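You operate a simulated robot arm through the tools that you are given. There is no shell and no other tool. Be economical: measure what you need, move in short steps, check, and stop when the job is done.

You run a simulated two-armed robot. Do the job below in one go: nothing can be reset, and whatever is moved stays where it is left.

## Task
Change the work in the vice: sleeve out, purple-taped tube in.
Fine: open the vice first; the sleeve stands beside it; the tube ends upright and held. Set down upright: copper sleeve, copper tube with a purple tape.
Where things are to end (x, y in the base frame): copper sleeve within 0.05 m of [0.78, 0.28].

It is judged by the outcome, as a careful person would: the job done as asked, and still so three seconds after it is handed in. It fails if anything else is knocked over, pushed out of place, dropped, spilled or broken.

## Robot
Two 7-joint arms with fingered hands on one trunk, on a carriage that runs on a rail from [-0.041, -1.442] to [0.012, 0.437] (x, y) and turns from -2.042 to 3.752 rad about z. Base frame: it is fixed where the carriage stands at the start and does not move with it; the origin is on the floor, on the carriage's upright axis, x ahead of it, y to its left, z up. Lengths are in m, angles in rad, forces in N, time in s.
The left shoulder is at the start at [0.07, 0.188, 1.173], the right one opposite. With the tool pointing down near the work surface each hand reaches from about 0.1 to 0.82 m from the robot's upright axis, wherever it stands, measured 20 degrees to its own side. Places, roughly: bed of the bench vice [0.8, 0.4, 0.8]; copper sleeve (4x5x6 cm) [0.8, 0.4, 0.9]; copper tube with a purple tape (3x3x10 cm) [0.8, -0.1, 0.9]; moving jaw of the vice [0.7, 0.4, 0.8]; vice wheel [0.7, 0.4, 0.8]. Payload 4 kg a hand.
The TCP of each hand is the grasp point between the finger pads, 0.026 m short of the fingertips. In the tool frame z runs along the fingers and y along their closing line. Largest opening 0.132 m; the body of the gripper starts 0.073 m behind the TCP. The gripper is a hand of 4 fingers: y runs from the thumb to the fingers, the wrist lies at [0, 0, -0.224] in the tool frame, and closing takes about 1.5 s.
Orientation is that of the tool frame in the base frame, as [roll, pitch, yaw] about the fixed x, y, z axes, in that order (R = Rz(yaw) Ry(pitch) Rx(roll)). With the fingers straight down and closing along the base's y, the tool's x points along the base's -x, its y along +y and its z along -z.

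## Interface
- The arms move only by the tool drive_tool. It takes "left_series", "right_series" or both (then of equal length, played together; a hand with none holds still); each is a list of rows, each an object of numbers (a shift or turn left out is 0, a gripper value left out holds the last): "x", "y", "z": the shift along the tool's x, y, z in units of 50 mm (1.0 is 50 mm); "rx", "ry", "rz": the turn, a rotation vector about the tool's x, y, z in units of 4 degrees (1.0 is 4 degrees). In form: [{"x": .., "y": .., "z": .., "rx": .., "ry": .., "rz": ..}, ...]. A call has 1 to 8 rows; each row shifts and turns the commanded pose from where the row before left it, along the tool's axes as they then stand. "left_jaw" and "right_jaw" are, for a hand that has rows, the closure, from 0 (fully open) to 1 (shut), set as the call begins (left out, the last holds). A call with a number of a shift or a turn outside -1 to 1 is refused whole. Each row takes 0.2 s and may step no farther than 0.05 m and 0.15 rad from the row before; otherwise, or with a gripper value out of range, the whole call is refused. Where a pose cannot be reached the arm comes as near as it can. A force on the tool above 90 N (or 10 N above the force at the start of the call, whichever is more), or a blocked arm, ends the call early, and 0.2 s more pass. Each finger travels about 0.072 m/s and halts on what it meets, pressing with about 27 N; the grip force reading is that of the motor and also rises with nothing between the fingers. The clock runs only during rows and for 0.2 s after the last one: add rows that do not move to give the fingers time. It gives the time, the measured TCP pose, the force on the tool (base axes), the opening and the grip force at its end, in the units of the frame above (readings bear some noise), with the torque about the TCP (base axes, N m) and any sound that the robot's microphone picked up.
- Cameras (640 x 400 px; columns grow to the right, rows downward): "scene" is now at [0.1291, 0.0373, 1.3994]; the picture's right is [0.44, -0.90, 0.00], its down [-0.53, -0.26, -0.81] and it looks along [0.72, 0.35, -0.59] (base axes); focal length 274 px, centre (320, 200). "left" rides on the left gripper at [-0.073, 0.006, -0.094] in its tool frame; the picture's right is [-0.08, -1.00, 0.00], its down [0.78, -0.06, -0.62] and it looks along [0.61, -0.05, 0.79] (tool axes); focal length 230 px, centre (320, 200). "right" rides on the right gripper at [0.073, 0.006, -0.094] in its tool frame; the picture's right is [-0.08, 1.00, 0.00], its down [-0.78, -0.06, -0.62] and it looks along [-0.61, -0.05, 0.79] (tool axes); focal length 230 px, centre (320, 200). There is no depth. A picture from a camera that has moved, and an enlarged one, comes with that camera's place and axes in the base frame and with its lens.
- camera(camera): a new picture of that camera. No time passes.
- move_column(by): slides the trunk up (or, below 0, down) by that many m; the arms and the scene camera ride with it, the base frame stays. It gives what a move gives, with no picture.
- steer(legs): drives the robot by 1 to 6 legs, each [ahead, left, turn to the left] in m, m and rad, along the robot's own axes; the way and the turn of a leg run together, so that a leg with both is an arc; at most 1.5 m and 3.142 rad a leg. The arms and the cameras ride along, it lands a little off, and it stops where it bumps. It keeps to its track: a leg is cut to what the track allows. It gives what a move gives.
- curl_fingers(finger1, finger2, finger3, thumb_bend, hand): sets how far each is bent, from 0 (flat) to 100 (curled in); at 30 the hand is open as for a grip, at 70 the pads meet at the TCP. One left out holds its place. A second passes; each finger stops where it meets its share of the squeeze, and holds until it gets a number again. A gripper value or a shape takes the hand back. It gives what a move gives, with no picture; readings hold the bend of each and the force on the fingers (four entries, about 0 where the hand has none), thumb and palm.
- hand_shape(shape, hand): the hand has 4 fingers and takes this shape, open, in about a second: jaw (thumb against the fingers, like two jaws); tri (thumb and two fingers); tip (a fingertip pinch); poke (one finger out to press); point (the index stretched); flat (the hand flat); cup (the hand cupped); fist (a fist). The gripper value then closes the fingers along that shape, each until it touches; the sizes above hold for jaw. It gives what a move gives, with no picture.
- aim_head(pan, tilt): turns the head with the scene camera to pan (to the left, within 1.501 rad either way) and tilt (down, from -0.506 to 1.204), counted from straight ahead of the robot. It gives what a move gives.
- enlarge(camera, box): a new picture of the part [left, top, right, bottom] of that camera's present view, enlarged. No time passes.
- finish_job(): hands the job in; it is judged then, once.

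Go step by step. Nothing tells you exact positions but the pictures and the camera data: compare them with the known pose of the tool, close in by small moves and look again before you grip or let go. The budget is 120 turns and 92 pictures, counting those below and the enlarged ones. Unless the task says otherwise, let go and move clear before handing in, and close with one line.

The tools are called after "Request:" by a JSON object that holds its "op" and its "data". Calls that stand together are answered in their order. drive_tool: Moves the arms, as the interface text tells. Its arguments: {"type":"object","properties":{"left_series":{"type":"array","items":{"type":"object","properties":{"x":{"type":"number"},"y":{"type":"number"},"z":{"type":"number"},"rx":{"type":"number"},"ry":{"type":"number"},"rz":{"type":"number"}}}},"left_jaw":{"type":"number"},"right_series":{"type":"array","items":{"type":"object","properties":{"x":{"type":"number"},"y":{"type":"number"},"z":{"type":"number"},"rx":{"type":"number"},"ry":{"type":"number"},"rz":{"type":"number"}}}},"right_jaw":{"type":"number"}},"required":[]} The other tools are called the same way: move_column (by) slides the trunk up or down; hand_shape (shape, hand) gives the hand a shape; curl_fingers (finger1, finger2, finger3, thumb_bend, hand) moves the fingers one by one; steer (legs) drives the base; aim_head (pan, tilt) turns the head that bears the scene camera; camera (camera) takes a picture; enlarge (camera, box) takes an enlarged picture of a part of a camera's view; finish_job () hands the job in.

At the start:

```text
time: 0.0
left_position: [0.3809, 0.3767, 1.0721]
left_tool_rot: [3.141, 0.0, 3.141]
left_ft_force: [-0.4, 1.2, 0.1]
left_ft_torque: [-0.01, 0.0, 0.02]
left_gripper_width: 0.1316
left_grasp_force: 0.1
left_shape: jaw
left_bend: [30.0, 30.0, 30.0, 30.0]
left_finger forces: [0.0, 0.0, 0.1, 0.0, 0.1, 0.1]
right_position: [0.6477, 0.0198, 1.1556]
right_tool_rot: [3.141, 0.0, 3.141]
right_ft_force: [-0.1, -0.3, 0.4]
right_ft_torque: [0.02, 0.01, 0.01]
right_gripper_width: 0.1319
right_grasp_force: 0.0
right_shape: jaw
right_bend: [30.0, 30.0, 30.0, 30.0]
right_finger forces: [0.0, 0.1, 0.0, 0.1, 0.0, 0.0]
trunk travel left (down, up): [-0.65, 0.29]
robot x, y, heading: [-0.0038, -0.0023, -0.001]
head pan, tilt: [0.457, 0.635]
```

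scene: 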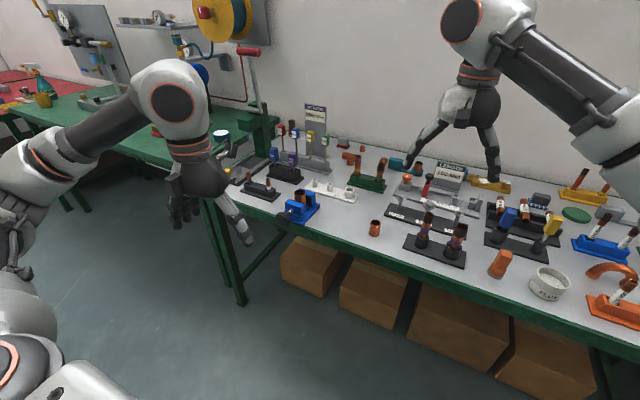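
right: 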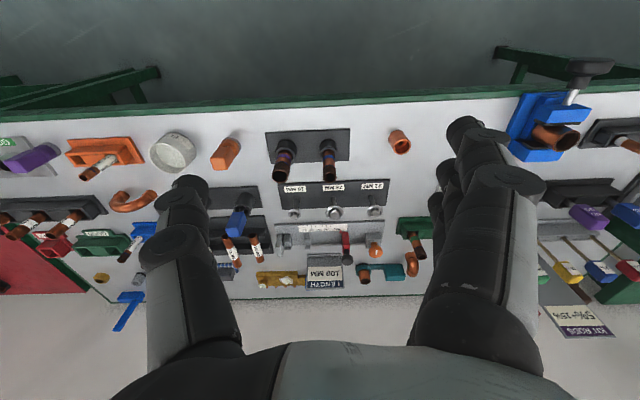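
left: 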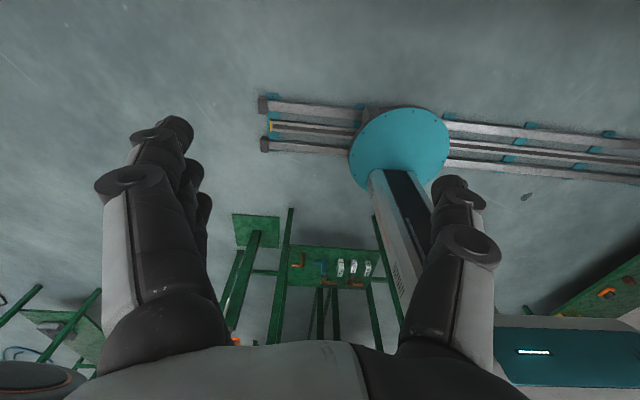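

I see a blue vice at the near left of the bench with the copper sleeve in it, and a rack with two tubes right of it. I'll zoom in on both.

Request:
{"op": "enlarge", "data": {"camera": "scene", "box": [230, 160, 390, 260]}}

Request:
{"op": "enlarge", "data": {"camera": "right", "box": [480, 40, 640, 180]}}

Request:
{"op": "enlarge", "data": {"camera": "scene", "box": [370, 160, 530, 280]}}

```text
4.00 times, centred on (310, 210) of scene
camera zoom: at [0.1291, 0.0373, 1.3994], right [0.44, -0.9, 0.0], down [-0.53, -0.26, -0.81], along [0.72, 0.35, -0.59], focal length 1098 px, centre (360, 160)
```

zoom: 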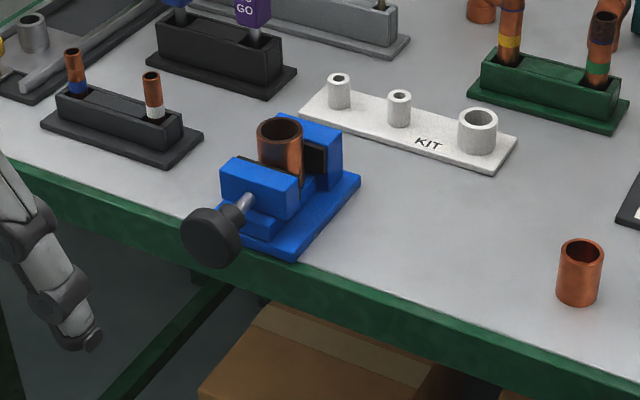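

```text
2.86 times, centred on (560, 110) of right
camera zoom: at [0.5745, 0.0247, 1.2483], right [0.08, 1.0, 0.0], down [0.78, -0.06, 0.62], along [0.61, -0.05, -0.79], focal length 657 px, centre (-366, 457)
```

zoom: 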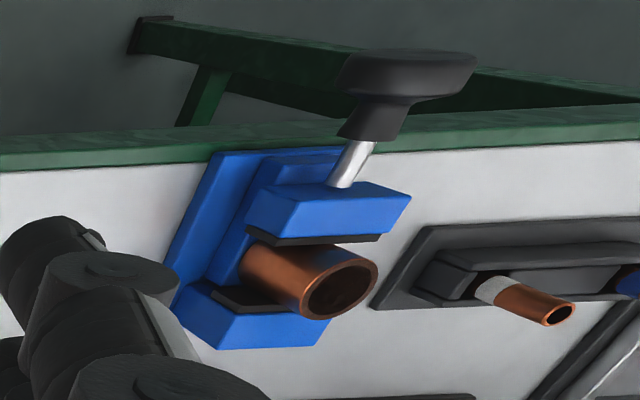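

```text
3.33 times, centred on (450, 220) of scene
camera zoom: at [0.1291, 0.0373, 1.3994], right [0.44, -0.9, 0.0], down [-0.53, -0.26, -0.81], along [0.72, 0.35, -0.59], focal length 915 px, centre (-113, 133)
```

zoom: 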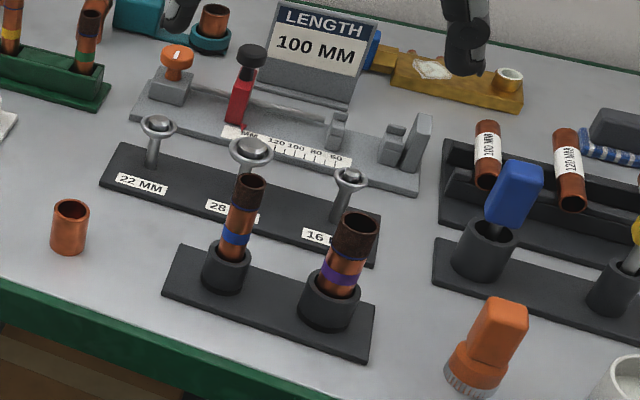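

The sleeve top triangulates to about (0.762, 0.419, 0.888) and the wheel to about (0.66, 0.424, 0.85), off the bench edge with its screw along x. I'll swing the left hand to point forward (+x) in front of the wheel.

Request:
{"op": "drive_tool", "data": {"left_series": [{"x": -1, "y": 0.5}, {"x": -1, "y": 0.5}, {"x": -1}, {"ry": -1}, {"ry": -1}, {"ry": -1}, {"ry": -1}, {"ry": -1}]}}

Request:
{"op": "drive_tool", "data": {"left_series": [{"ry": -1}, {"ry": -1}, {"ry": -1}, {"ry": -1}, {"ry": -1}, {"ry": -1}, {"ry": -1}, {"ry": -1}]}}

Request:
{"op": "drive_tool", "data": {"left_series": [{"ry": -1}, {"ry": -1}, {"ry": -1}, {"ry": -1}, {"ry": -1}, {"ry": -1}, {"ry": -1}, {"ry": -1}]}}

Request:
{"op": "drive_tool", "data": {"left_series": [{"ry": -1}, {"ry": -0.5}, {"x": 0}]}}

Request:
{"op": "camera", "data": {"camera": "scene"}}

Request:
{"op": "camera", "data": {"camera": "left"}}

```text
refused: row 1 steps farther than a row can; nothing moved
```

```text
time: 1.8
left_position: [0.3806, 0.3768, 1.0728]
left_tool_rot: [3.141, 0.562, -3.141]
left_ft_force: [-0.5, -0.3, 0.2]
left_ft_torque: [-0.03, -0.03, -0.02]
left_gripper_width: 0.1321
left_grasp_force: 0.1
left_shape: jaw
left_bend: [30.0, 30.0, 30.0, 30.0]
left_finger forces: [0.0, 0.0, 0.1, 0.0, 0.0, 0.0]
right_position: [0.6467, 0.0184, 1.1534]
right_tool_rot: [-3.141, 0.001, -3.141]
right_ft_force: [0.4, -0.1, -0.5]
right_ft_torque: [0.01, 0.01, 0.0]
right_gripper_width: 0.132
right_grasp_force: 0.0
right_shape: jaw
right_bend: [30.0, 30.0, 30.0, 30.0]
right_finger forces: [0.1, 0.0, 0.0, 0.0, 0.1, 0.0]
trunk travel left (down, up): [-0.65, 0.29]
robot x, y, heading: [0.0005, -0.0017, 0.006]
head pan, tilt: [0.457, 0.635]
```

```text
time: 3.6
left_position: [0.403, 0.4279, 1.0869]
left_tool_rot: [-3.134, 0.97, -3.091]
left_ft_force: [-0.2, 0.3, -0.1]
left_ft_torque: [-0.03, 0.03, 0.01]
left_gripper_width: 0.1317
left_grasp_force: 0.0
left_shape: jaw
left_bend: [30.0, 30.0, 30.0, 30.0]
left_finger forces: [0.0, 0.0, 0.0, 0.0, 0.0, 0.1]
left hand out of reach, approached as far as the arm can: row 2, 3, 4, 5, 6, 7, 8
right_position: [0.6464, 0.0182, 1.154]
right_tool_rot: [-3.141, 0.001, 3.14]
right_ft_force: [1.0, 0.4, -0.5]
right_ft_torque: [0.0, 0.0, 0.0]
right_gripper_width: 0.132
right_grasp_force: 0.1
right_shape: jaw
right_bend: [30.0, 30.0, 30.0, 30.0]
right_finger forces: [0.0, 0.0, 0.0, 0.1, 0.0, 0.0]
trunk travel left (down, up): [-0.65, 0.29]
robot x, y, heading: [-0.0027, -0.0031, 0.002]
head pan, tilt: [0.457, 0.635]
```

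```text
time: 4.4
left_position: [0.4055, 0.4402, 1.0906]
left_tool_rot: [-3.136, 1.052, -3.088]
left_ft_force: [0.4, -0.8, -0.1]
left_ft_torque: [-0.03, 0.01, 0.01]
left_gripper_width: 0.1319
left_grasp_force: 0.2
left_shape: jaw
left_bend: [30.0, 30.0, 30.0, 30.0]
left_finger forces: [0.0, 0.0, 0.0, 0.0, 0.0, 0.1]
left hand out of reach, approached as far as the arm can: row 1, 2
right_position: [0.6464, 0.0191, 1.154]
right_tool_rot: [3.14, 0.001, -3.14]
right_ft_force: [-0.4, 0.6, 0.4]
right_ft_torque: [-0.01, -0.01, 0.02]
right_gripper_width: 0.1321
right_grasp_force: 0.0
right_shape: jaw
right_bend: [30.0, 30.0, 30.0, 30.0]
right_finger forces: [0.0, 0.0, 0.0, 0.0, 0.0, 0.1]
trunk travel left (down, up): [-0.65, 0.29]
robot x, y, heading: [-0.0007, 0.0048, -0.001]
head pan, tilt: [0.457, 0.635]
```

```text
85 pictures are left
camera scene: at [0.1289, 0.0369, 1.3994], right [0.44, -0.9, 0.0], down [-0.53, -0.26, -0.81], along [0.72, 0.35, -0.59], focal length 274 px, centre (320, 200)
```

scene: 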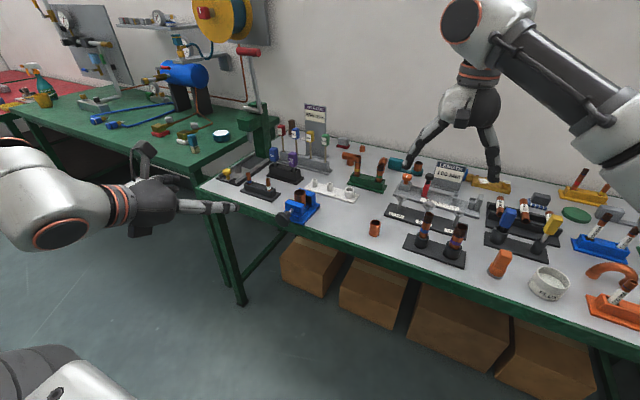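

```text
84 pictures are left
camera left: at [0.3598, 0.4449, 1.1997], right [0.09, -0.99, 0.07], down [-0.92, -0.11, -0.38], along [0.38, -0.03, -0.92], focal length 230 px, centre (320, 200)
```

left: 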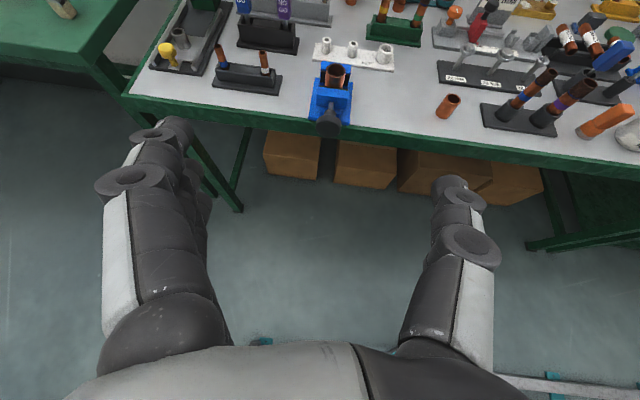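

The first call was refused, so the hand is pitched about 60° and short. I'll go forward and finish the turn.

Request:
{"op": "drive_tool", "data": {"left_series": [{"z": 0.9, "x": -0.35}, {"z": 0.9, "x": -0.35}, {"ry": -1}, {"ry": -1}, {"ry": -1}, {"ry": -1}, {"ry": -1}, {"x": 0}]}}

```text
time: 6.2
left_position: [0.501, 0.444, 1.0757]
left_tool_rot: [-3.133, 1.404, -3.083]
left_ft_force: [-0.3, 0.4, -0.4]
left_ft_torque: [-0.04, -0.04, -0.04]
left_gripper_width: 0.1317
left_grasp_force: 0.1
left_shape: jaw
left_bend: [30.0, 30.0, 30.0, 30.0]
left_finger forces: [0.0, 0.0, 0.1, 0.0, 0.1, 0.1]
right_position: [0.6476, 0.019, 1.1541]
right_tool_rot: [-3.141, 0.0, -3.141]
right_ft_force: [0.2, -0.6, 0.7]
right_ft_torque: [0.0, 0.01, 0.03]
right_gripper_width: 0.1318
right_grasp_force: 0.0
right_shape: jaw
right_bend: [30.0, 30.0, 30.0, 30.0]
right_finger forces: [0.0, 0.1, 0.1, 0.1, 0.0, 0.0]
trunk travel left (down, up): [-0.65, 0.29]
robot x, y, heading: [-0.0001, 0.0012, -0.001]
head pan, tilt: [0.457, 0.635]
```

Request:
{"op": "drive_tool", "data": {"left_series": [{"ry": -1, "rx": 0.8}, {"ry": -1}, {"ry": -0.4, "y": -0.4}, {"x": 1}, {"x": 1}, {"x": 1}, {"x": 0.6}, {"x": 0}]}}

Request:
{"op": "camera", "data": {"camera": "left"}}

Request:
{"op": "camera", "data": {"camera": "scene"}}

```text
time: 8.0
left_position: [0.4576, 0.4573, 0.9347]
left_tool_rot: [-1.58, 1.563, -1.585]
left_ft_force: [0.1, 0.5, -0.1]
left_ft_torque: [-0.02, 0.04, 0.04]
left_gripper_width: 0.132
left_grasp_force: 0.1
left_shape: jaw
left_bend: [30.0, 30.0, 30.0, 30.0]
left_finger forces: [0.0, 0.0, 0.0, 0.0, 0.0, 0.0]
left hand out of reach, approached as far as the arm can: row 5, 6, 7
right_position: [0.6477, 0.018, 1.156]
right_tool_rot: [3.141, 0.001, 3.141]
right_ft_force: [-0.6, -0.3, -0.2]
right_ft_torque: [0.0, -0.05, -0.01]
right_gripper_width: 0.132
right_grasp_force: 0.1
right_shape: jaw
right_bend: [30.0, 30.0, 30.0, 30.0]
right_finger forces: [0.0, 0.0, 0.1, 0.0, 0.0, 0.1]
trunk travel left (down, up): [-0.65, 0.29]
robot x, y, heading: [-0.0003, 0.003, -0.0]
head pan, tilt: [0.457, 0.635]
```

```text
83 pictures are left
camera left: at [0.3644, 0.4655, 1.0076], right [-0.01, -1.0, 0.09], down [-0.62, -0.06, -0.78], along [0.79, -0.06, -0.61], focal length 230 px, centre (320, 200)
```

left: 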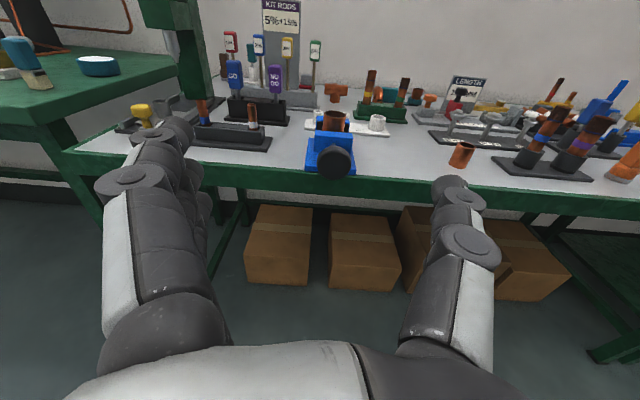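

```text
82 pictures are left
camera scene: at [0.1293, 0.037, 1.3993], right [0.44, -0.9, 0.0], down [-0.53, -0.26, -0.81], along [0.72, 0.35, -0.59], focal length 274 px, centre (320, 200)
```

scene: 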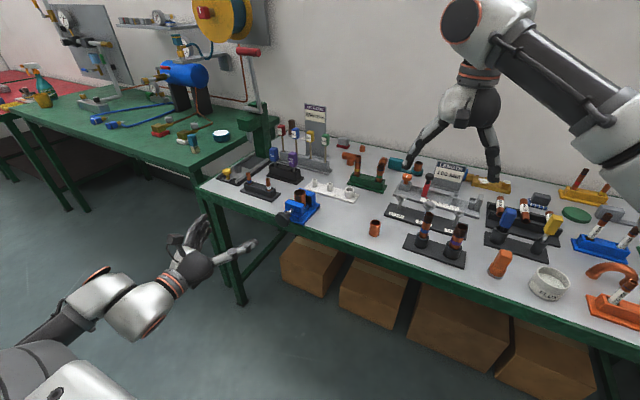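

Orientation is right now (fingers forward, closing along y), and the wheel is confirmed at about (0.655, 0.425, 0.85). I'll lower the trunk so the hand gets level with it.

Request:
{"op": "move_column", "data": {"by": -0.1}}

Request:
{"op": "drive_tool", "data": {"left_series": [{"z": 0.8, "y": -0.5}, {"z": 0.8, "y": -0.15}, {"x": 0}]}}

Request:
{"op": "enlarge", "data": {"camera": "left", "box": [220, 40, 460, 190]}}

```text
time: 9.3
left_position: [0.4578, 0.458, 0.8364]
left_tool_rot: [-1.557, 1.562, -1.564]
left_ft_force: [0.2, 0.5, 0.1]
left_ft_torque: [0.0, 0.01, 0.0]
left_gripper_width: 0.1319
left_grasp_force: 0.1
left_shape: jaw
left_bend: [30.0, 30.0, 30.0, 30.0]
left_finger forces: [0.0, 0.0, 0.0, 0.0, 0.0, 0.1]
right_position: [0.6472, 0.0187, 1.0547]
right_tool_rot: [-3.139, 0.0, -3.14]
right_ft_force: [-0.2, 0.6, 0.0]
right_ft_torque: [-0.01, -0.02, 0.01]
right_gripper_width: 0.1319
right_grasp_force: 0.1
right_shape: jaw
right_bend: [30.0, 30.0, 30.0, 30.0]
right_finger forces: [0.1, 0.0, 0.1, 0.1, 0.0, 0.0]
trunk travel left (down, up): [-0.55, 0.39]
robot x, y, heading: [-0.0029, 0.0008, 0.003]
head pan, tilt: [0.457, 0.635]
```

```text
time: 10.1
left_position: [0.4931, 0.457, 0.8746]
left_tool_rot: [-1.61, 1.562, -1.616]
left_ft_force: [-1.6, -0.1, -0.2]
left_ft_torque: [0.0, 0.01, -0.01]
left_gripper_width: 0.132
left_grasp_force: 0.0
left_shape: jaw
left_bend: [30.0, 30.0, 30.0, 30.0]
left_finger forces: [0.0, 0.0, 0.0, 0.1, 0.0, 0.1]
left hand out of reach, approached as far as the arm can: row 1, 2
right_position: [0.6477, 0.0185, 1.0542]
right_tool_rot: [3.14, 0.0, 3.141]
right_ft_force: [0.6, -0.8, 0.3]
right_ft_torque: [-0.01, 0.01, -0.02]
right_gripper_width: 0.1318
right_grasp_force: 0.1
right_shape: jaw
right_bend: [30.0, 30.0, 30.0, 30.0]
right_finger forces: [0.1, 0.1, 0.1, 0.0, 0.0, 0.1]
trunk travel left (down, up): [-0.55, 0.39]
robot x, y, heading: [0.0009, 0.0036, -0.002]
head pan, tilt: [0.457, 0.635]
```

```text
2.67 times, centred on (340, 115) of left
camera zoom: at [0.3988, 0.4647, 0.9474], right [-0.01, -1.0, 0.09], down [-0.62, -0.06, -0.78], along [0.79, -0.06, -0.61], focal length 614 px, centre (267, 427)
```

zoom: 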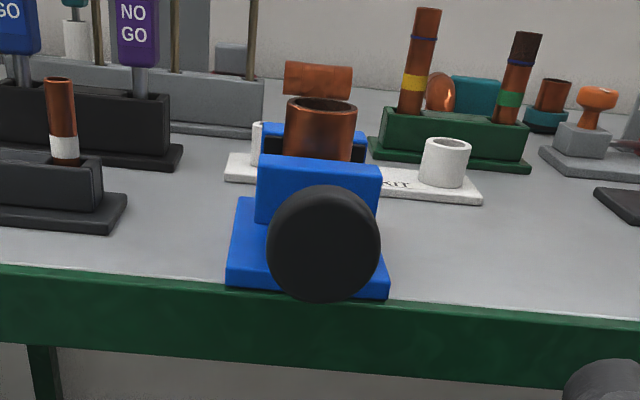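

The reach is limited by the wrist with the shoulder high above, so I'll pull the right hand back off the bench and lower the trunk further.

Request:
{"op": "drive_tool", "data": {"right_series": [{"z": -1}, {"x": 1}, {"x": 1}, {"x": 1}, {"x": 1}, {"y": -1}, {"y": -1}, {"y": -1}]}}

Request:
{"op": "move_column", "data": {"by": -0.18}}

Request:
{"op": "camera", "data": {"camera": "scene"}}

```text
time: 11.9
left_position: [0.4919, 0.4555, 0.8751]
left_tool_rot: [-1.587, 1.564, -1.592]
left_ft_force: [-0.5, 0.3, 0.6]
left_ft_torque: [0.02, -0.01, 0.04]
left_gripper_width: 0.1319
left_grasp_force: 0.2
left_shape: jaw
left_bend: [30.0, 30.0, 30.0, 30.0]
left_finger forces: [0.1, 0.1, 0.0, 0.0, 0.0, 0.0]
right_position: [0.4476, -0.1343, 1.1063]
right_tool_rot: [3.14, 0.001, 3.141]
right_ft_force: [-0.2, -1.1, 0.4]
right_ft_torque: [0.01, 0.01, -0.02]
right_gripper_width: 0.1319
right_grasp_force: 0.1
right_shape: jaw
right_bend: [30.0, 30.0, 30.0, 30.0]
right_finger forces: [0.1, 0.0, 0.0, 0.1, 0.0, 0.0]
trunk travel left (down, up): [-0.55, 0.39]
robot x, y, heading: [-0.003, -0.0019, 0.002]
head pan, tilt: [0.457, 0.635]
```

```text
time: 13.9
left_position: [0.4922, 0.4567, 0.695]
left_tool_rot: [-1.626, 1.563, -1.632]
left_ft_force: [0.1, -0.2, -0.4]
left_ft_torque: [0.01, -0.03, -0.01]
left_gripper_width: 0.1318
left_grasp_force: 0.0
left_shape: jaw
left_bend: [30.0, 30.0, 30.0, 30.0]
left_finger forces: [0.0, 0.0, 0.0, 0.0, 0.0, 0.0]
right_position: [0.4484, -0.1309, 0.9282]
right_tool_rot: [-3.142, 0.0, -3.141]
right_ft_force: [-0.1, 0.6, 0.0]
right_ft_torque: [0.01, -0.02, -0.01]
right_gripper_width: 0.132
right_grasp_force: 0.0
right_shape: jaw
right_bend: [30.0, 30.0, 30.0, 30.0]
right_finger forces: [0.0, 0.1, 0.0, 0.0, 0.1, 0.0]
trunk travel left (down, up): [-0.37, 0.57]
robot x, y, heading: [0.0053, 0.0012, -0.002]
head pan, tilt: [0.457, 0.635]
```

```text
80 pictures are left
camera scene: at [0.129, 0.0372, 1.1194], right [0.44, -0.9, 0.0], down [-0.53, -0.26, -0.81], along [0.72, 0.35, -0.59], focal length 274 px, centre (320, 200)
```

scene: 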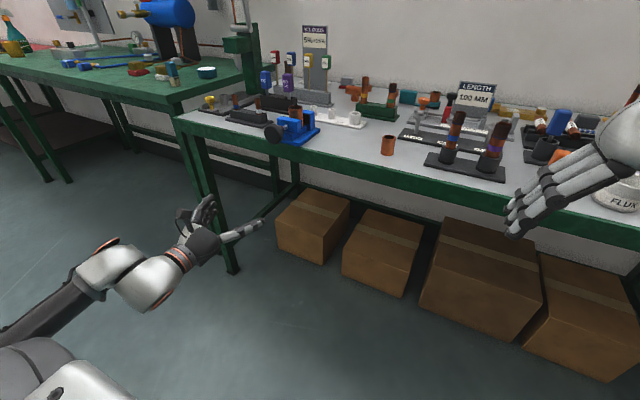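

Now I bring the left hand up level with the wheel, still well in front of it.

Request:
{"op": "drive_tool", "data": {"left_series": [{"x": -1}, {"x": -1}, {"x": -0.98, "y": -0.1}, {"y": -0.5}, {"z": 0.5}, {"x": 0}]}}

Request:
{"op": "enlarge", "data": {"camera": "left", "box": [220, 40, 460, 190]}}

Request:
{"op": "enlarge", "data": {"camera": "scene", "box": [160, 80, 400, 230]}}

```text
time: 15.3
left_position: [0.5168, 0.4272, 0.8432]
left_tool_rot: [-1.654, 1.562, -1.658]
left_ft_force: [0.1, 0.0, -0.6]
left_ft_torque: [0.05, 0.02, 0.03]
left_gripper_width: 0.132
left_grasp_force: 0.1
left_shape: jaw
left_bend: [30.0, 30.0, 30.0, 30.0]
left_finger forces: [0.0, 0.0, 0.1, 0.0, 0.0, 0.0]
right_position: [0.4475, -0.1302, 0.926]
right_tool_rot: [-3.141, -0.001, -3.14]
right_ft_force: [-0.9, -0.4, 1.0]
right_ft_torque: [-0.02, 0.0, 0.0]
right_gripper_width: 0.132
right_grasp_force: 0.0
right_shape: jaw
right_bend: [30.0, 30.0, 30.0, 30.0]
right_finger forces: [0.0, 0.0, 0.0, 0.0, 0.0, 0.1]
trunk travel left (down, up): [-0.37, 0.57]
robot x, y, heading: [-0.0017, -0.0014, 0.003]
head pan, tilt: [0.457, 0.635]
```

```text
2.67 times, centred on (340, 115) of left
camera zoom: at [0.4232, 0.4342, 0.9156], right [-0.01, -1.0, 0.09], down [-0.62, -0.07, -0.78], along [0.79, -0.06, -0.61], focal length 614 px, centre (267, 427)
```

zoom: 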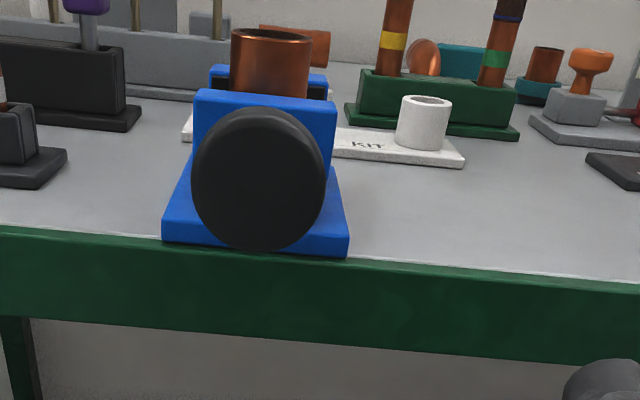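

```text
2.67 times, centred on (280, 155) of scene
camera zoom: at [0.129, 0.0375, 1.1194], right [0.44, -0.9, 0.0], down [-0.53, -0.26, -0.81], along [0.72, 0.35, -0.59], focal length 732 px, centre (427, 320)
```

zoom: 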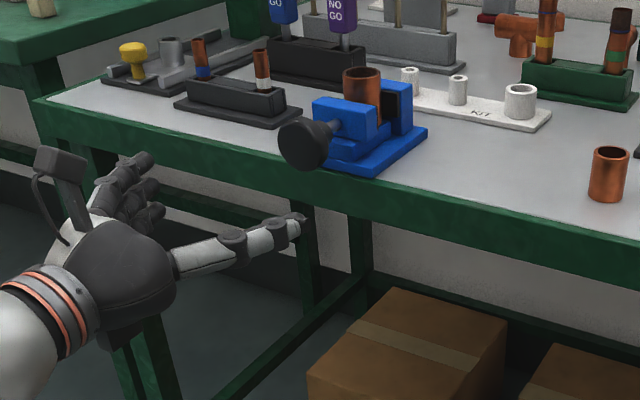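

The wheel face is centred near (0.645, 0.427, 0.851), about 5 cm across. I'll advance around it.

Request:
{"op": "drive_tool", "data": {"left_series": [{"x": -0.16, "z": 0.9}, {"z": 0.9}, {"z": 0.4}, {"x": 0}]}}

Request:
{"op": "camera", "data": {"camera": "left"}}

Request:
{"op": "enlarge", "data": {"camera": "scene", "box": [200, 80, 360, 180]}}

```text
time: 16.3
left_position: [0.5979, 0.4467, 0.8726]
left_tool_rot: [-1.934, 1.562, -1.942]
left_ft_force: [0.0, 0.3, 0.3]
left_ft_torque: [0.01, -0.01, 0.0]
left_gripper_width: 0.1319
left_grasp_force: 0.0
left_shape: jaw
left_bend: [30.0, 30.0, 30.0, 30.0]
left_finger forces: [0.0, 0.1, 0.0, 0.0, 0.0, 0.0]
left hand out of reach, approached as far as the arm can: row 2, 3
right_position: [0.4475, -0.1315, 0.9265]
right_tool_rot: [-3.141, 0.002, -3.141]
right_ft_force: [-0.1, 0.1, -0.6]
right_ft_torque: [0.0, 0.02, 0.02]
right_gripper_width: 0.132
right_grasp_force: 0.1
right_shape: jaw
right_bend: [30.0, 30.0, 30.0, 30.0]
right_finger forces: [0.0, 0.0, 0.0, 0.0, 0.1, 0.0]
trunk travel left (down, up): [-0.37, 0.57]
robot x, y, heading: [-0.0039, -0.0013, -0.001]
head pan, tilt: [0.457, 0.635]
```

```text
77 pictures are left
camera left: at [0.5051, 0.4543, 0.9461], right [-0.01, -1.0, 0.09], down [-0.62, -0.06, -0.78], along [0.78, -0.06, -0.62], focal length 230 px, centre (320, 200)
```

left: 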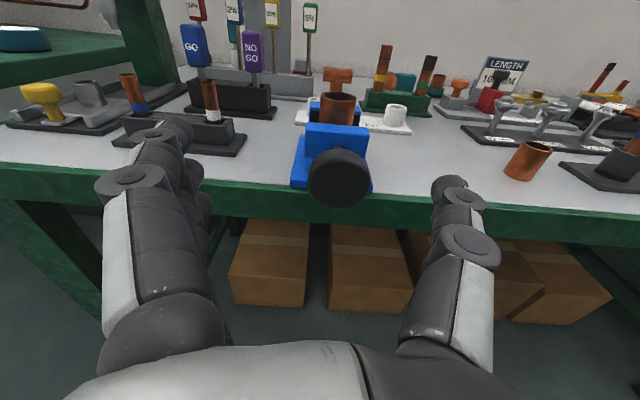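

```text
4.00 times, centred on (280, 130) of scene
camera zoom: at [0.129, 0.0373, 1.1194], right [0.44, -0.9, 0.0], down [-0.53, -0.26, -0.81], along [0.72, 0.35, -0.59], focal length 1098 px, centre (480, 480)
```

zoom: 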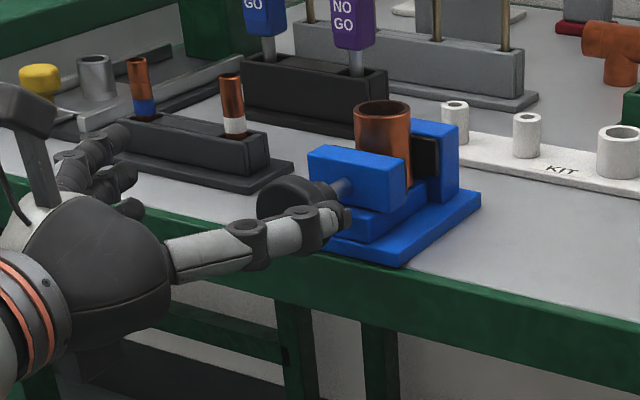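

The forward reach stalls with the shoulder this close, so I'll back off and turn the robot left about 0.5 rad. That puts the wheel straight ahead of the left shoulder with more arm room.

Request:
{"op": "drive_tool", "data": {"left_series": [{"z": -0.9}, {"z": -0.9}, {"z": -0.9}]}}

Request:
{"op": "steer", "data": {"legs": [[0, 0, 0.5]]}}

Request:
{"op": "drive_tool", "data": {"left_series": [{"z": 0.9, "rx": 1}, {"z": 0.9, "rx": 1}, {"z": 0.9, "rx": 1}, {"rx": 1}, {"rx": 1}, {"rx": 1}, {"rx": 1}, {"x": 0}]}}

```text
time: 17.1
left_position: [0.4645, 0.4465, 0.8745]
left_tool_rot: [-1.583, 1.563, -1.591]
left_ft_force: [0.7, 0.5, 0.1]
left_ft_torque: [-0.03, 0.02, -0.01]
left_gripper_width: 0.1322
left_grasp_force: 0.1
left_shape: jaw
left_bend: [30.0, 30.0, 30.0, 30.0]
left_finger forces: [0.1, 0.1, 0.0, 0.0, 0.0, 0.0]
right_position: [0.4478, -0.1318, 0.9274]
right_tool_rot: [3.142, 0.002, -3.141]
right_ft_force: [0.5, 0.0, -0.7]
right_ft_torque: [-0.02, 0.0, -0.03]
right_gripper_width: 0.1318
right_grasp_force: 0.0
right_shape: jaw
right_bend: [30.0, 30.0, 30.0, 30.0]
right_finger forces: [0.1, 0.0, 0.1, 0.0, 0.0, 0.0]
trunk travel left (down, up): [-0.37, 0.57]
robot x, y, heading: [-0.0008, 0.0007, -0.002]
head pan, tilt: [0.457, 0.635]
```

```text
time: 18.9
left_position: [0.2041, 0.6128, 0.8728]
left_tool_rot: [-1.647, 1.561, -1.169]
left_ft_force: [0.4, 0.0, 0.5]
left_ft_torque: [-0.03, 0.03, 0.01]
left_gripper_width: 0.132
left_grasp_force: 0.0
left_shape: jaw
left_bend: [30.0, 30.0, 30.0, 30.0]
left_finger forces: [0.1, 0.1, 0.0, 0.0, 0.0, 0.0]
right_position: [0.4578, 0.0914, 0.9267]
right_tool_rot: [3.139, 0.001, -2.657]
right_ft_force: [1.4, -0.2, 0.5]
right_ft_torque: [-0.02, 0.0, 0.01]
right_gripper_width: 0.1318
right_grasp_force: 0.2
right_shape: jaw
right_bend: [30.0, 30.0, 30.0, 30.0]
right_finger forces: [0.1, 0.0, 0.1, 0.1, 0.0, 0.0]
trunk travel left (down, up): [-0.37, 0.57]
robot x, y, heading: [0.0013, -0.0, 0.486]
head pan, tilt: [0.457, 0.635]
```

```text
time: 20.7
left_position: [0.314, 0.6777, 0.8674]
left_tool_rot: [-1.778, 1.553, -1.64]
left_ft_force: [-0.5, 0.3, 0.8]
left_ft_torque: [0.0, 0.01, 0.01]
left_gripper_width: 0.1319
left_grasp_force: 0.0
left_shape: jaw
left_bend: [30.0, 30.0, 30.0, 30.0]
left_finger forces: [0.0, 0.0, 0.0, 0.0, 0.0, 0.0]
left hand out of reach, approached as far as the arm can: row 5, 6, 7
right_position: [0.4576, 0.0919, 0.927]
right_tool_rot: [3.141, -0.001, -2.658]
right_ft_force: [0.0, 0.0, 0.2]
right_ft_torque: [0.01, 0.02, -0.01]
right_gripper_width: 0.1317
right_grasp_force: 0.1
right_shape: jaw
right_bend: [30.0, 30.0, 30.0, 30.0]
right_finger forces: [0.1, 0.0, 0.0, 0.0, 0.0, 0.0]
trunk travel left (down, up): [-0.37, 0.57]
robot x, y, heading: [-0.001, 0.004, 0.485]
head pan, tilt: [0.457, 0.635]
```

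Request:
{"op": "drive_tool", "data": {"left_series": [{"z": 0.7, "y": -0.7}, {"z": 0.7, "y": -0.7}, {"z": 0.7, "y": -0.7}, {"z": 0.6, "y": -0.7}, {"z": 0.5, "y": -0.7, "rx": 0.5}, {"y": -0.7, "rx": 0.8}, {"y": -0.7, "rx": 0.7}, {"x": 0}]}}

Request:
{"op": "camera", "data": {"camera": "left"}}

Request:
{"op": "camera", "data": {"camera": "scene"}}

```text
time: 22.5
left_position: [0.5008, 0.4571, 0.8722]
left_tool_rot: [-1.694, 1.553, -1.696]
left_ft_force: [-0.3, 0.2, 1.0]
left_ft_torque: [-0.03, -0.01, 0.0]
left_gripper_width: 0.1317
left_grasp_force: 0.1
left_shape: jaw
left_bend: [30.0, 30.0, 30.0, 30.0]
left_finger forces: [0.0, 0.1, 0.0, 0.0, 0.0, 0.0]
right_position: [0.4581, 0.0906, 0.9274]
right_tool_rot: [3.141, 0.0, -2.657]
right_ft_force: [-0.3, 0.5, 0.0]
right_ft_torque: [0.01, 0.01, 0.0]
right_gripper_width: 0.1317
right_grasp_force: 0.0
right_shape: jaw
right_bend: [30.0, 30.0, 30.0, 30.0]
right_finger forces: [0.0, 0.0, 0.0, 0.1, 0.1, 0.1]
trunk travel left (down, up): [-0.37, 0.57]
robot x, y, heading: [0.0027, 0.0035, 0.482]
head pan, tilt: [0.457, 0.635]
```

```text
75 pictures are left
camera left: at [0.4079, 0.4653, 0.945], right [0.0, -1.0, 0.1], down [-0.62, -0.07, -0.78], along [0.79, -0.06, -0.62], focal length 230 px, centre (320, 200)
```

left: 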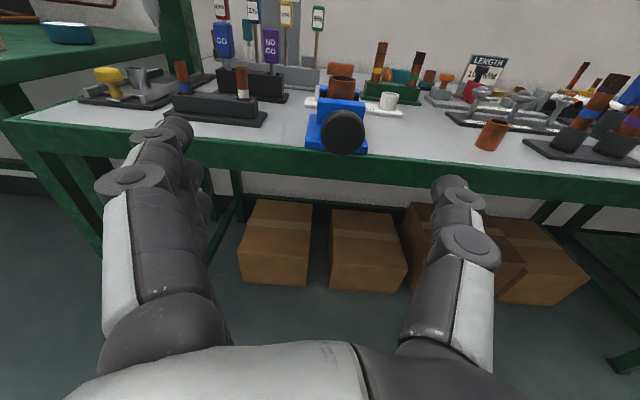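

```text
74 pictures are left
camera scene: at [0.0966, 0.0926, 1.1194], right [0.81, -0.59, 0.0], down [-0.35, -0.48, -0.81], along [0.48, 0.65, -0.59], focal length 274 px, centre (320, 200)
```

scene: 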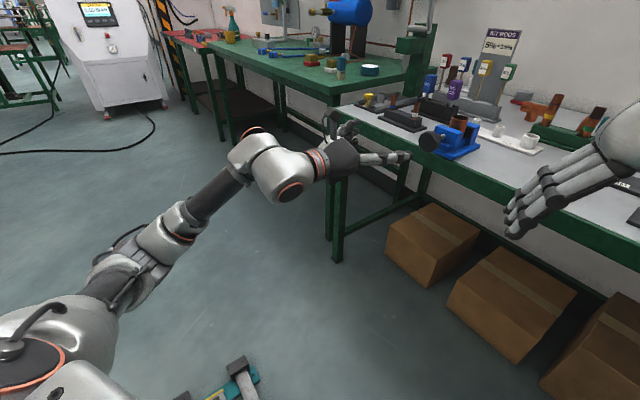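

Much better arm posture, and everything is reachable. Align and advance on the wheel.

Request:
{"op": "drive_tool", "data": {"left_series": [{"y": -0.6, "x": 0.4}, {"z": 0.9}, {"z": 0.9}, {"x": 0}]}}

Request:
{"op": "camera", "data": {"camera": "left"}}

Request:
{"op": "enlarge", "data": {"camera": "scene", "box": [340, 80, 500, 180]}}

```text
time: 23.5
left_position: [0.5917, 0.4274, 0.8514]
left_tool_rot: [-1.65, 1.552, -1.651]
left_ft_force: [1.4, -0.1, -0.5]
left_ft_torque: [0.01, 0.0, 0.0]
left_gripper_width: 0.132
left_grasp_force: 0.1
left_shape: jaw
left_bend: [30.0, 30.0, 30.0, 30.0]
left_finger forces: [0.1, 0.0, 0.0, 0.0, 0.0, 0.0]
right_position: [0.4592, 0.0915, 0.9267]
right_tool_rot: [3.141, -0.001, -2.658]
right_ft_force: [0.4, 0.0, 0.0]
right_ft_torque: [-0.01, -0.02, -0.01]
right_gripper_width: 0.1318
right_grasp_force: 0.0
right_shape: jaw
right_bend: [30.0, 30.0, 30.0, 30.0]
right_finger forces: [0.1, 0.1, 0.1, 0.1, 0.0, 0.1]
trunk travel left (down, up): [-0.37, 0.57]
robot x, y, heading: [0.0013, 0.0032, 0.48]
head pan, tilt: [0.457, 0.635]
```

```text
73 pictures are left
camera left: at [0.4971, 0.4353, 0.9242], right [0.0, -1.0, 0.1], down [-0.62, -0.07, -0.78], along [0.79, -0.06, -0.61], focal length 230 px, centre (320, 200)
```

left: 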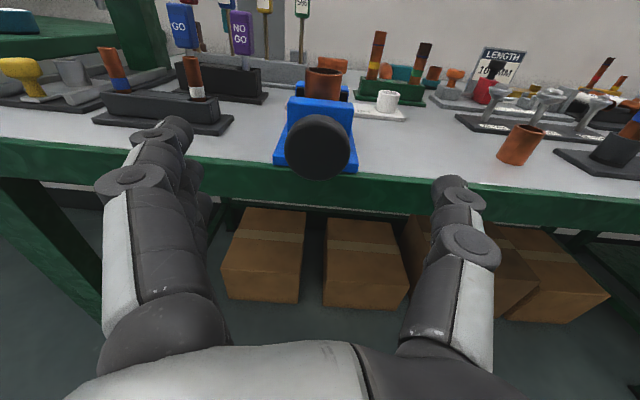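

```text
4.00 times, centred on (420, 130) of scene
camera zoom: at [0.0965, 0.0925, 1.1194], right [0.81, -0.59, 0.0], down [-0.35, -0.48, -0.81], along [0.48, 0.65, -0.59], focal length 1098 px, centre (-80, 480)
```

zoom: 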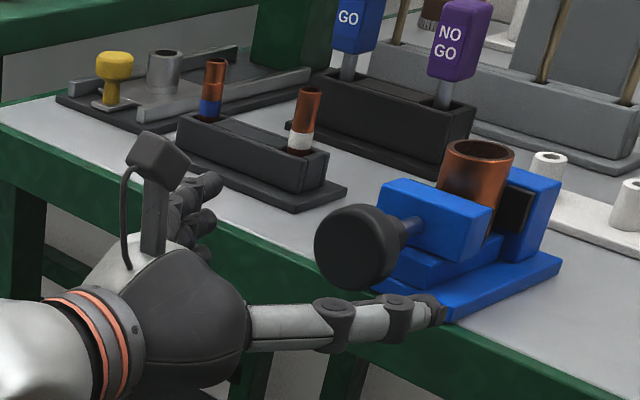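

The wheel is centred between the fingers. Advance 5.5 cm and close.

Request:
{"op": "drive_tool", "data": {"left_series": [{"z": 0.6}, {"z": 0.5}, {"x": 0}]}}

Request:
{"op": "drive_tool", "data": {"left_series": [{"x": 0}, {"x": 0}, {"x": 0}, {"x": 0}, {"x": 0}, {"x": 0}, {"x": 0}, {"x": 0}], "left_jaw": 1}}

Request:
{"op": "camera", "data": {"camera": "left"}}

Request:
{"op": "enlarge", "data": {"camera": "scene", "box": [340, 80, 500, 180]}}

```text
time: 24.3
left_position: [0.6448, 0.4272, 0.8515]
left_tool_rot: [-1.68, 1.553, -1.681]
left_ft_force: [-0.9, 0.5, -0.9]
left_ft_torque: [0.01, -0.03, 0.01]
left_gripper_width: 0.1319
left_grasp_force: 0.1
left_shape: jaw
left_bend: [30.0, 30.0, 30.0, 30.0]
left_finger forces: [0.1, 0.0, 0.1, 0.1, 0.1, 0.1]
right_position: [0.458, 0.0908, 0.9268]
right_tool_rot: [3.141, 0.001, -2.659]
right_ft_force: [0.1, -0.1, 1.1]
right_ft_torque: [0.02, 0.01, 0.03]
right_gripper_width: 0.132
right_grasp_force: 0.2
right_shape: jaw
right_bend: [30.0, 30.0, 30.0, 30.0]
right_finger forces: [0.1, 0.0, 0.1, 0.0, 0.1, 0.0]
trunk travel left (down, up): [-0.37, 0.57]
robot x, y, heading: [-0.0006, 0.0016, 0.482]
head pan, tilt: [0.457, 0.635]
```

```text
time: 26.1
left_position: [0.6443, 0.4276, 0.8524]
left_tool_rot: [-1.647, 1.554, -1.65]
left_ft_force: [1.2, -1.0, 1.9]
left_ft_torque: [0.02, -0.06, 0.04]
left_gripper_width: 0.034
left_grasp_force: 27.2
left_shape: jaw
left_bend: [72.0, 73.0, 73.0, 70.0]
left_finger forces: [6.7, 8.3, 9.4, 0.0, 22.7, 0.0]
right_position: [0.4579, 0.0909, 0.9283]
right_tool_rot: [-3.141, 0.0, -2.659]
right_ft_force: [0.0, -0.4, 0.5]
right_ft_torque: [0.0, -0.01, -0.01]
right_gripper_width: 0.132
right_grasp_force: 0.3
right_shape: jaw
right_bend: [30.0, 30.0, 30.0, 30.0]
right_finger forces: [0.0, 0.0, 0.0, 0.0, 0.0, 0.1]
trunk travel left (down, up): [-0.37, 0.57]
robot x, y, heading: [-0.0042, -0.0011, 0.482]
head pan, tilt: [0.457, 0.635]
```

```text
71 pictures are left
camera left: at [0.5507, 0.4348, 0.9244], right [0.0, -1.0, 0.1], down [-0.62, -0.07, -0.78], along [0.79, -0.06, -0.61], focal length 230 px, centre (320, 200)
```

left: 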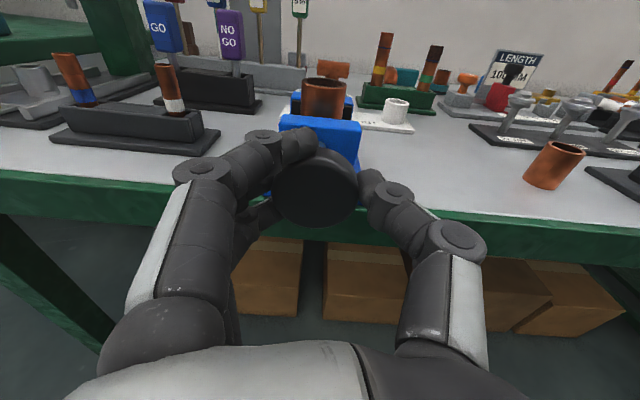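

```text
4.00 times, centred on (420, 130) of scene
camera zoom: at [0.0965, 0.0922, 1.1194], right [0.81, -0.59, 0.0], down [-0.35, -0.48, -0.81], along [0.48, 0.65, -0.59], focal length 1098 px, centre (-80, 480)
```

zoom: 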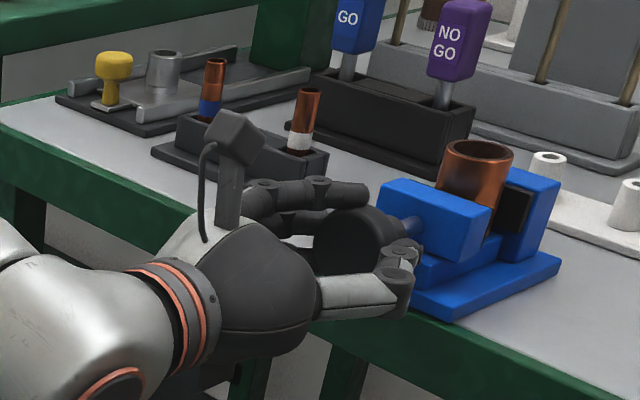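

All fingers and the thumb hold the wheel. Turn it counter-clockwise as seen from the front (negative rz) and watch the jaw.

Request:
{"op": "drive_tool", "data": {"left_series": [{"rz": -1}, {"rz": -1}, {"rz": -1}, {"rz": -1}, {"rz": -1}, {"rz": -1}, {"rz": -1}, {"rz": -1}]}}

Request:
{"op": "enlarge", "data": {"camera": "scene", "box": [340, 80, 500, 180]}}

```text
time: 27.9
left_position: [0.646, 0.4289, 0.8522]
left_tool_rot: [-1.574, 0.99, -1.571]
left_ft_force: [-10.6, 12.6, 2.4]
left_ft_torque: [0.15, 0.18, 0.38]
left_gripper_width: 0.034
left_grasp_force: 26.9
left_shape: jaw
left_bend: [72.0, 73.0, 73.0, 70.0]
left_finger forces: [11.6, 12.0, 12.6, 0.1, 21.8, 0.0]
right_position: [0.4566, 0.0928, 0.927]
right_tool_rot: [-3.141, 0.002, -2.658]
right_ft_force: [0.3, 0.1, -0.2]
right_ft_torque: [0.0, 0.03, 0.02]
right_gripper_width: 0.1321
right_grasp_force: 0.1
right_shape: jaw
right_bend: [30.0, 30.0, 30.0, 30.0]
right_finger forces: [0.1, 0.0, 0.0, 0.1, 0.0, 0.1]
trunk travel left (down, up): [-0.37, 0.57]
robot x, y, heading: [-0.002, -0.0013, 0.477]
head pan, tilt: [0.457, 0.635]
```

```text
4.00 times, centred on (420, 130) of scene
camera zoom: at [0.095, 0.094, 1.1194], right [0.81, -0.59, 0.0], down [-0.35, -0.48, -0.81], along [0.48, 0.65, -0.59], focal length 1098 px, centre (-80, 480)
```

zoom: 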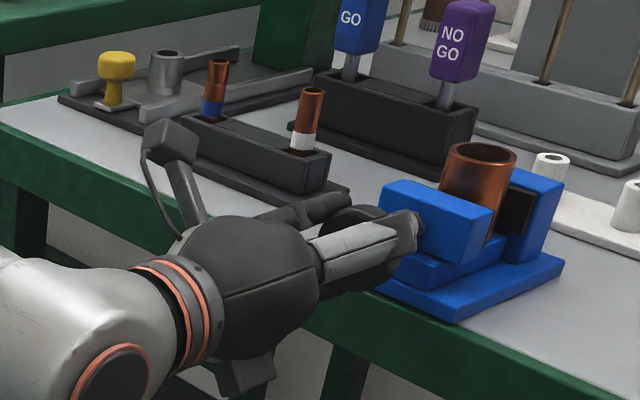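

Request:
{"op": "drive_tool", "data": {"left_series": [{"rz": -1, "z": -0.02}, {"rz": -1, "z": -0.02}, {"rz": -1, "z": -0.02}, {"rz": -1, "z": -0.02}, {"rz": -1, "z": -0.02}, {"rz": -1, "z": -0.02}, {"rz": -1}, {"rz": -1}]}}

Request:
{"op": "enlarge", "data": {"camera": "scene", "box": [340, 80, 500, 180]}}

```text
time: 29.7
left_position: [0.6406, 0.4327, 0.8534]
left_tool_rot: [-1.566, 0.429, -1.565]
left_ft_force: [37.9, 44.7, 29.5]
left_ft_torque: [1.25, -0.66, 0.36]
left_gripper_width: 0.0301
left_grasp_force: 27.3
left_shape: jaw
left_bend: [67.0, 73.0, 72.0, 70.0]
left_finger forces: [55.3, 11.7, 8.9, 0.0, 19.7, 0.0]
right_position: [0.4591, 0.0939, 0.926]
right_tool_rot: [-3.139, -0.001, -2.658]
right_ft_force: [0.5, 0.4, -0.3]
right_ft_torque: [-0.01, -0.01, 0.01]
right_gripper_width: 0.1318
right_grasp_force: 0.0
right_shape: jaw
right_bend: [30.0, 30.0, 30.0, 30.0]
right_finger forces: [0.0, 0.0, 0.0, 0.0, 0.0, 0.0]
trunk travel left (down, up): [-0.37, 0.57]
robot x, y, heading: [-0.0024, 0.0001, 0.482]
head pan, tilt: [0.457, 0.635]
```

```text
4.00 times, centred on (420, 130) of scene
camera zoom: at [0.0978, 0.0958, 1.1191], right [0.81, -0.59, 0.0], down [-0.35, -0.48, -0.8], along [0.47, 0.65, -0.6], focal length 1098 px, centre (-80, 480)
```

zoom: 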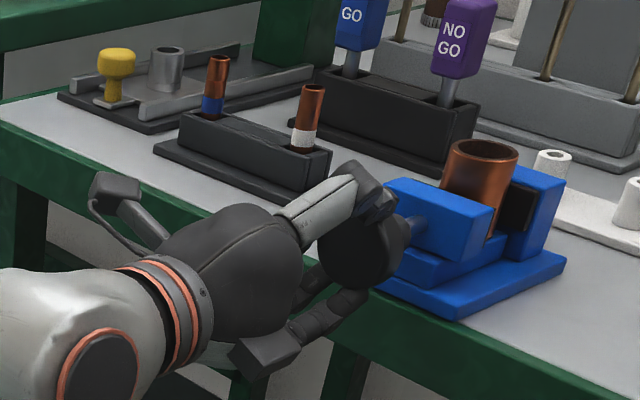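

A lower finger is loading heavily (probably against the bench lip or vice base), so I'll release and back off, then check whether the jaw moved.

Request:
{"op": "drive_tool", "data": {"left_series": [{"x": 0}, {"x": 0}, {"x": 0}, {"x": 0}, {"x": 0}, {"z": -0.9}, {"z": -0.9}, {"x": 0}], "left_jaw": 0}}

Request:
{"op": "enlarge", "data": {"camera": "scene", "box": [340, 80, 500, 180]}}

Request:
{"op": "camera", "data": {"camera": "left"}}

```text
time: 31.5
left_position: [0.5508, 0.4224, 0.8536]
left_tool_rot: [-1.574, 0.434, -1.572]
left_ft_force: [-0.7, 0.0, 0.4]
left_ft_torque: [-0.01, -0.02, 0.0]
left_gripper_width: 0.1318
left_grasp_force: 0.1
left_shape: jaw
left_bend: [30.0, 30.0, 30.0, 30.0]
left_finger forces: [0.1, 0.1, 0.0, 0.1, 0.1, 0.0]
right_position: [0.4589, 0.0909, 0.926]
right_tool_rot: [-3.141, -0.001, -2.658]
right_ft_force: [0.0, -0.5, 0.1]
right_ft_torque: [-0.01, 0.01, -0.02]
right_gripper_width: 0.1318
right_grasp_force: 0.1
right_shape: jaw
right_bend: [30.0, 30.0, 30.0, 30.0]
right_finger forces: [0.0, 0.0, 0.0, 0.0, 0.0, 0.1]
trunk travel left (down, up): [-0.37, 0.57]
robot x, y, heading: [-0.0011, 0.0, 0.484]
head pan, tilt: [0.457, 0.635]
```

```text
4.00 times, centred on (420, 130) of scene
camera zoom: at [0.0967, 0.0924, 1.1193], right [0.81, -0.59, 0.0], down [-0.35, -0.48, -0.81], along [0.48, 0.65, -0.59], focal length 1098 px, centre (-80, 480)
```

zoom: 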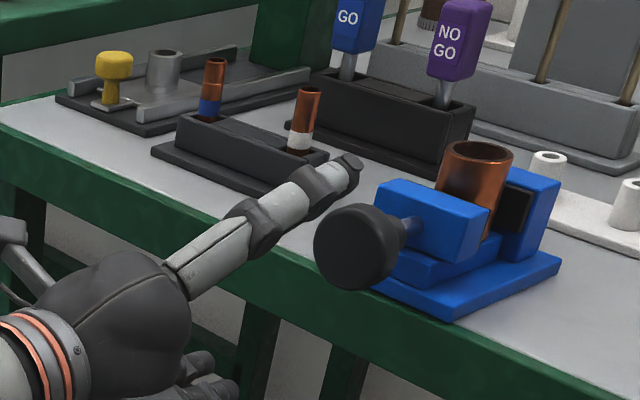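

```text
66 pictures are left
camera left: at [0.4581, 0.4933, 0.8782], right [0.0, -0.35, 0.94], down [-0.62, -0.74, -0.27], along [0.79, -0.58, -0.22], focal length 230 px, centre (320, 200)
```

left: 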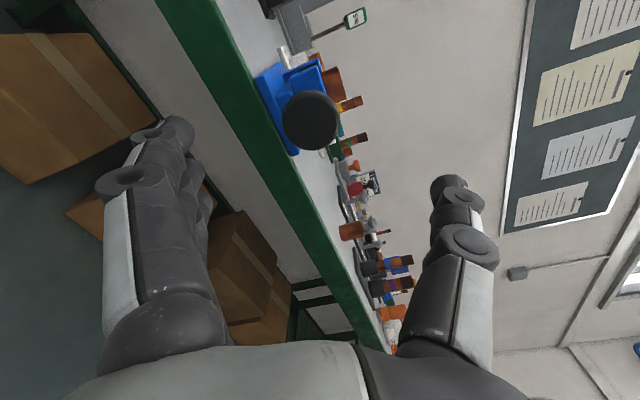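

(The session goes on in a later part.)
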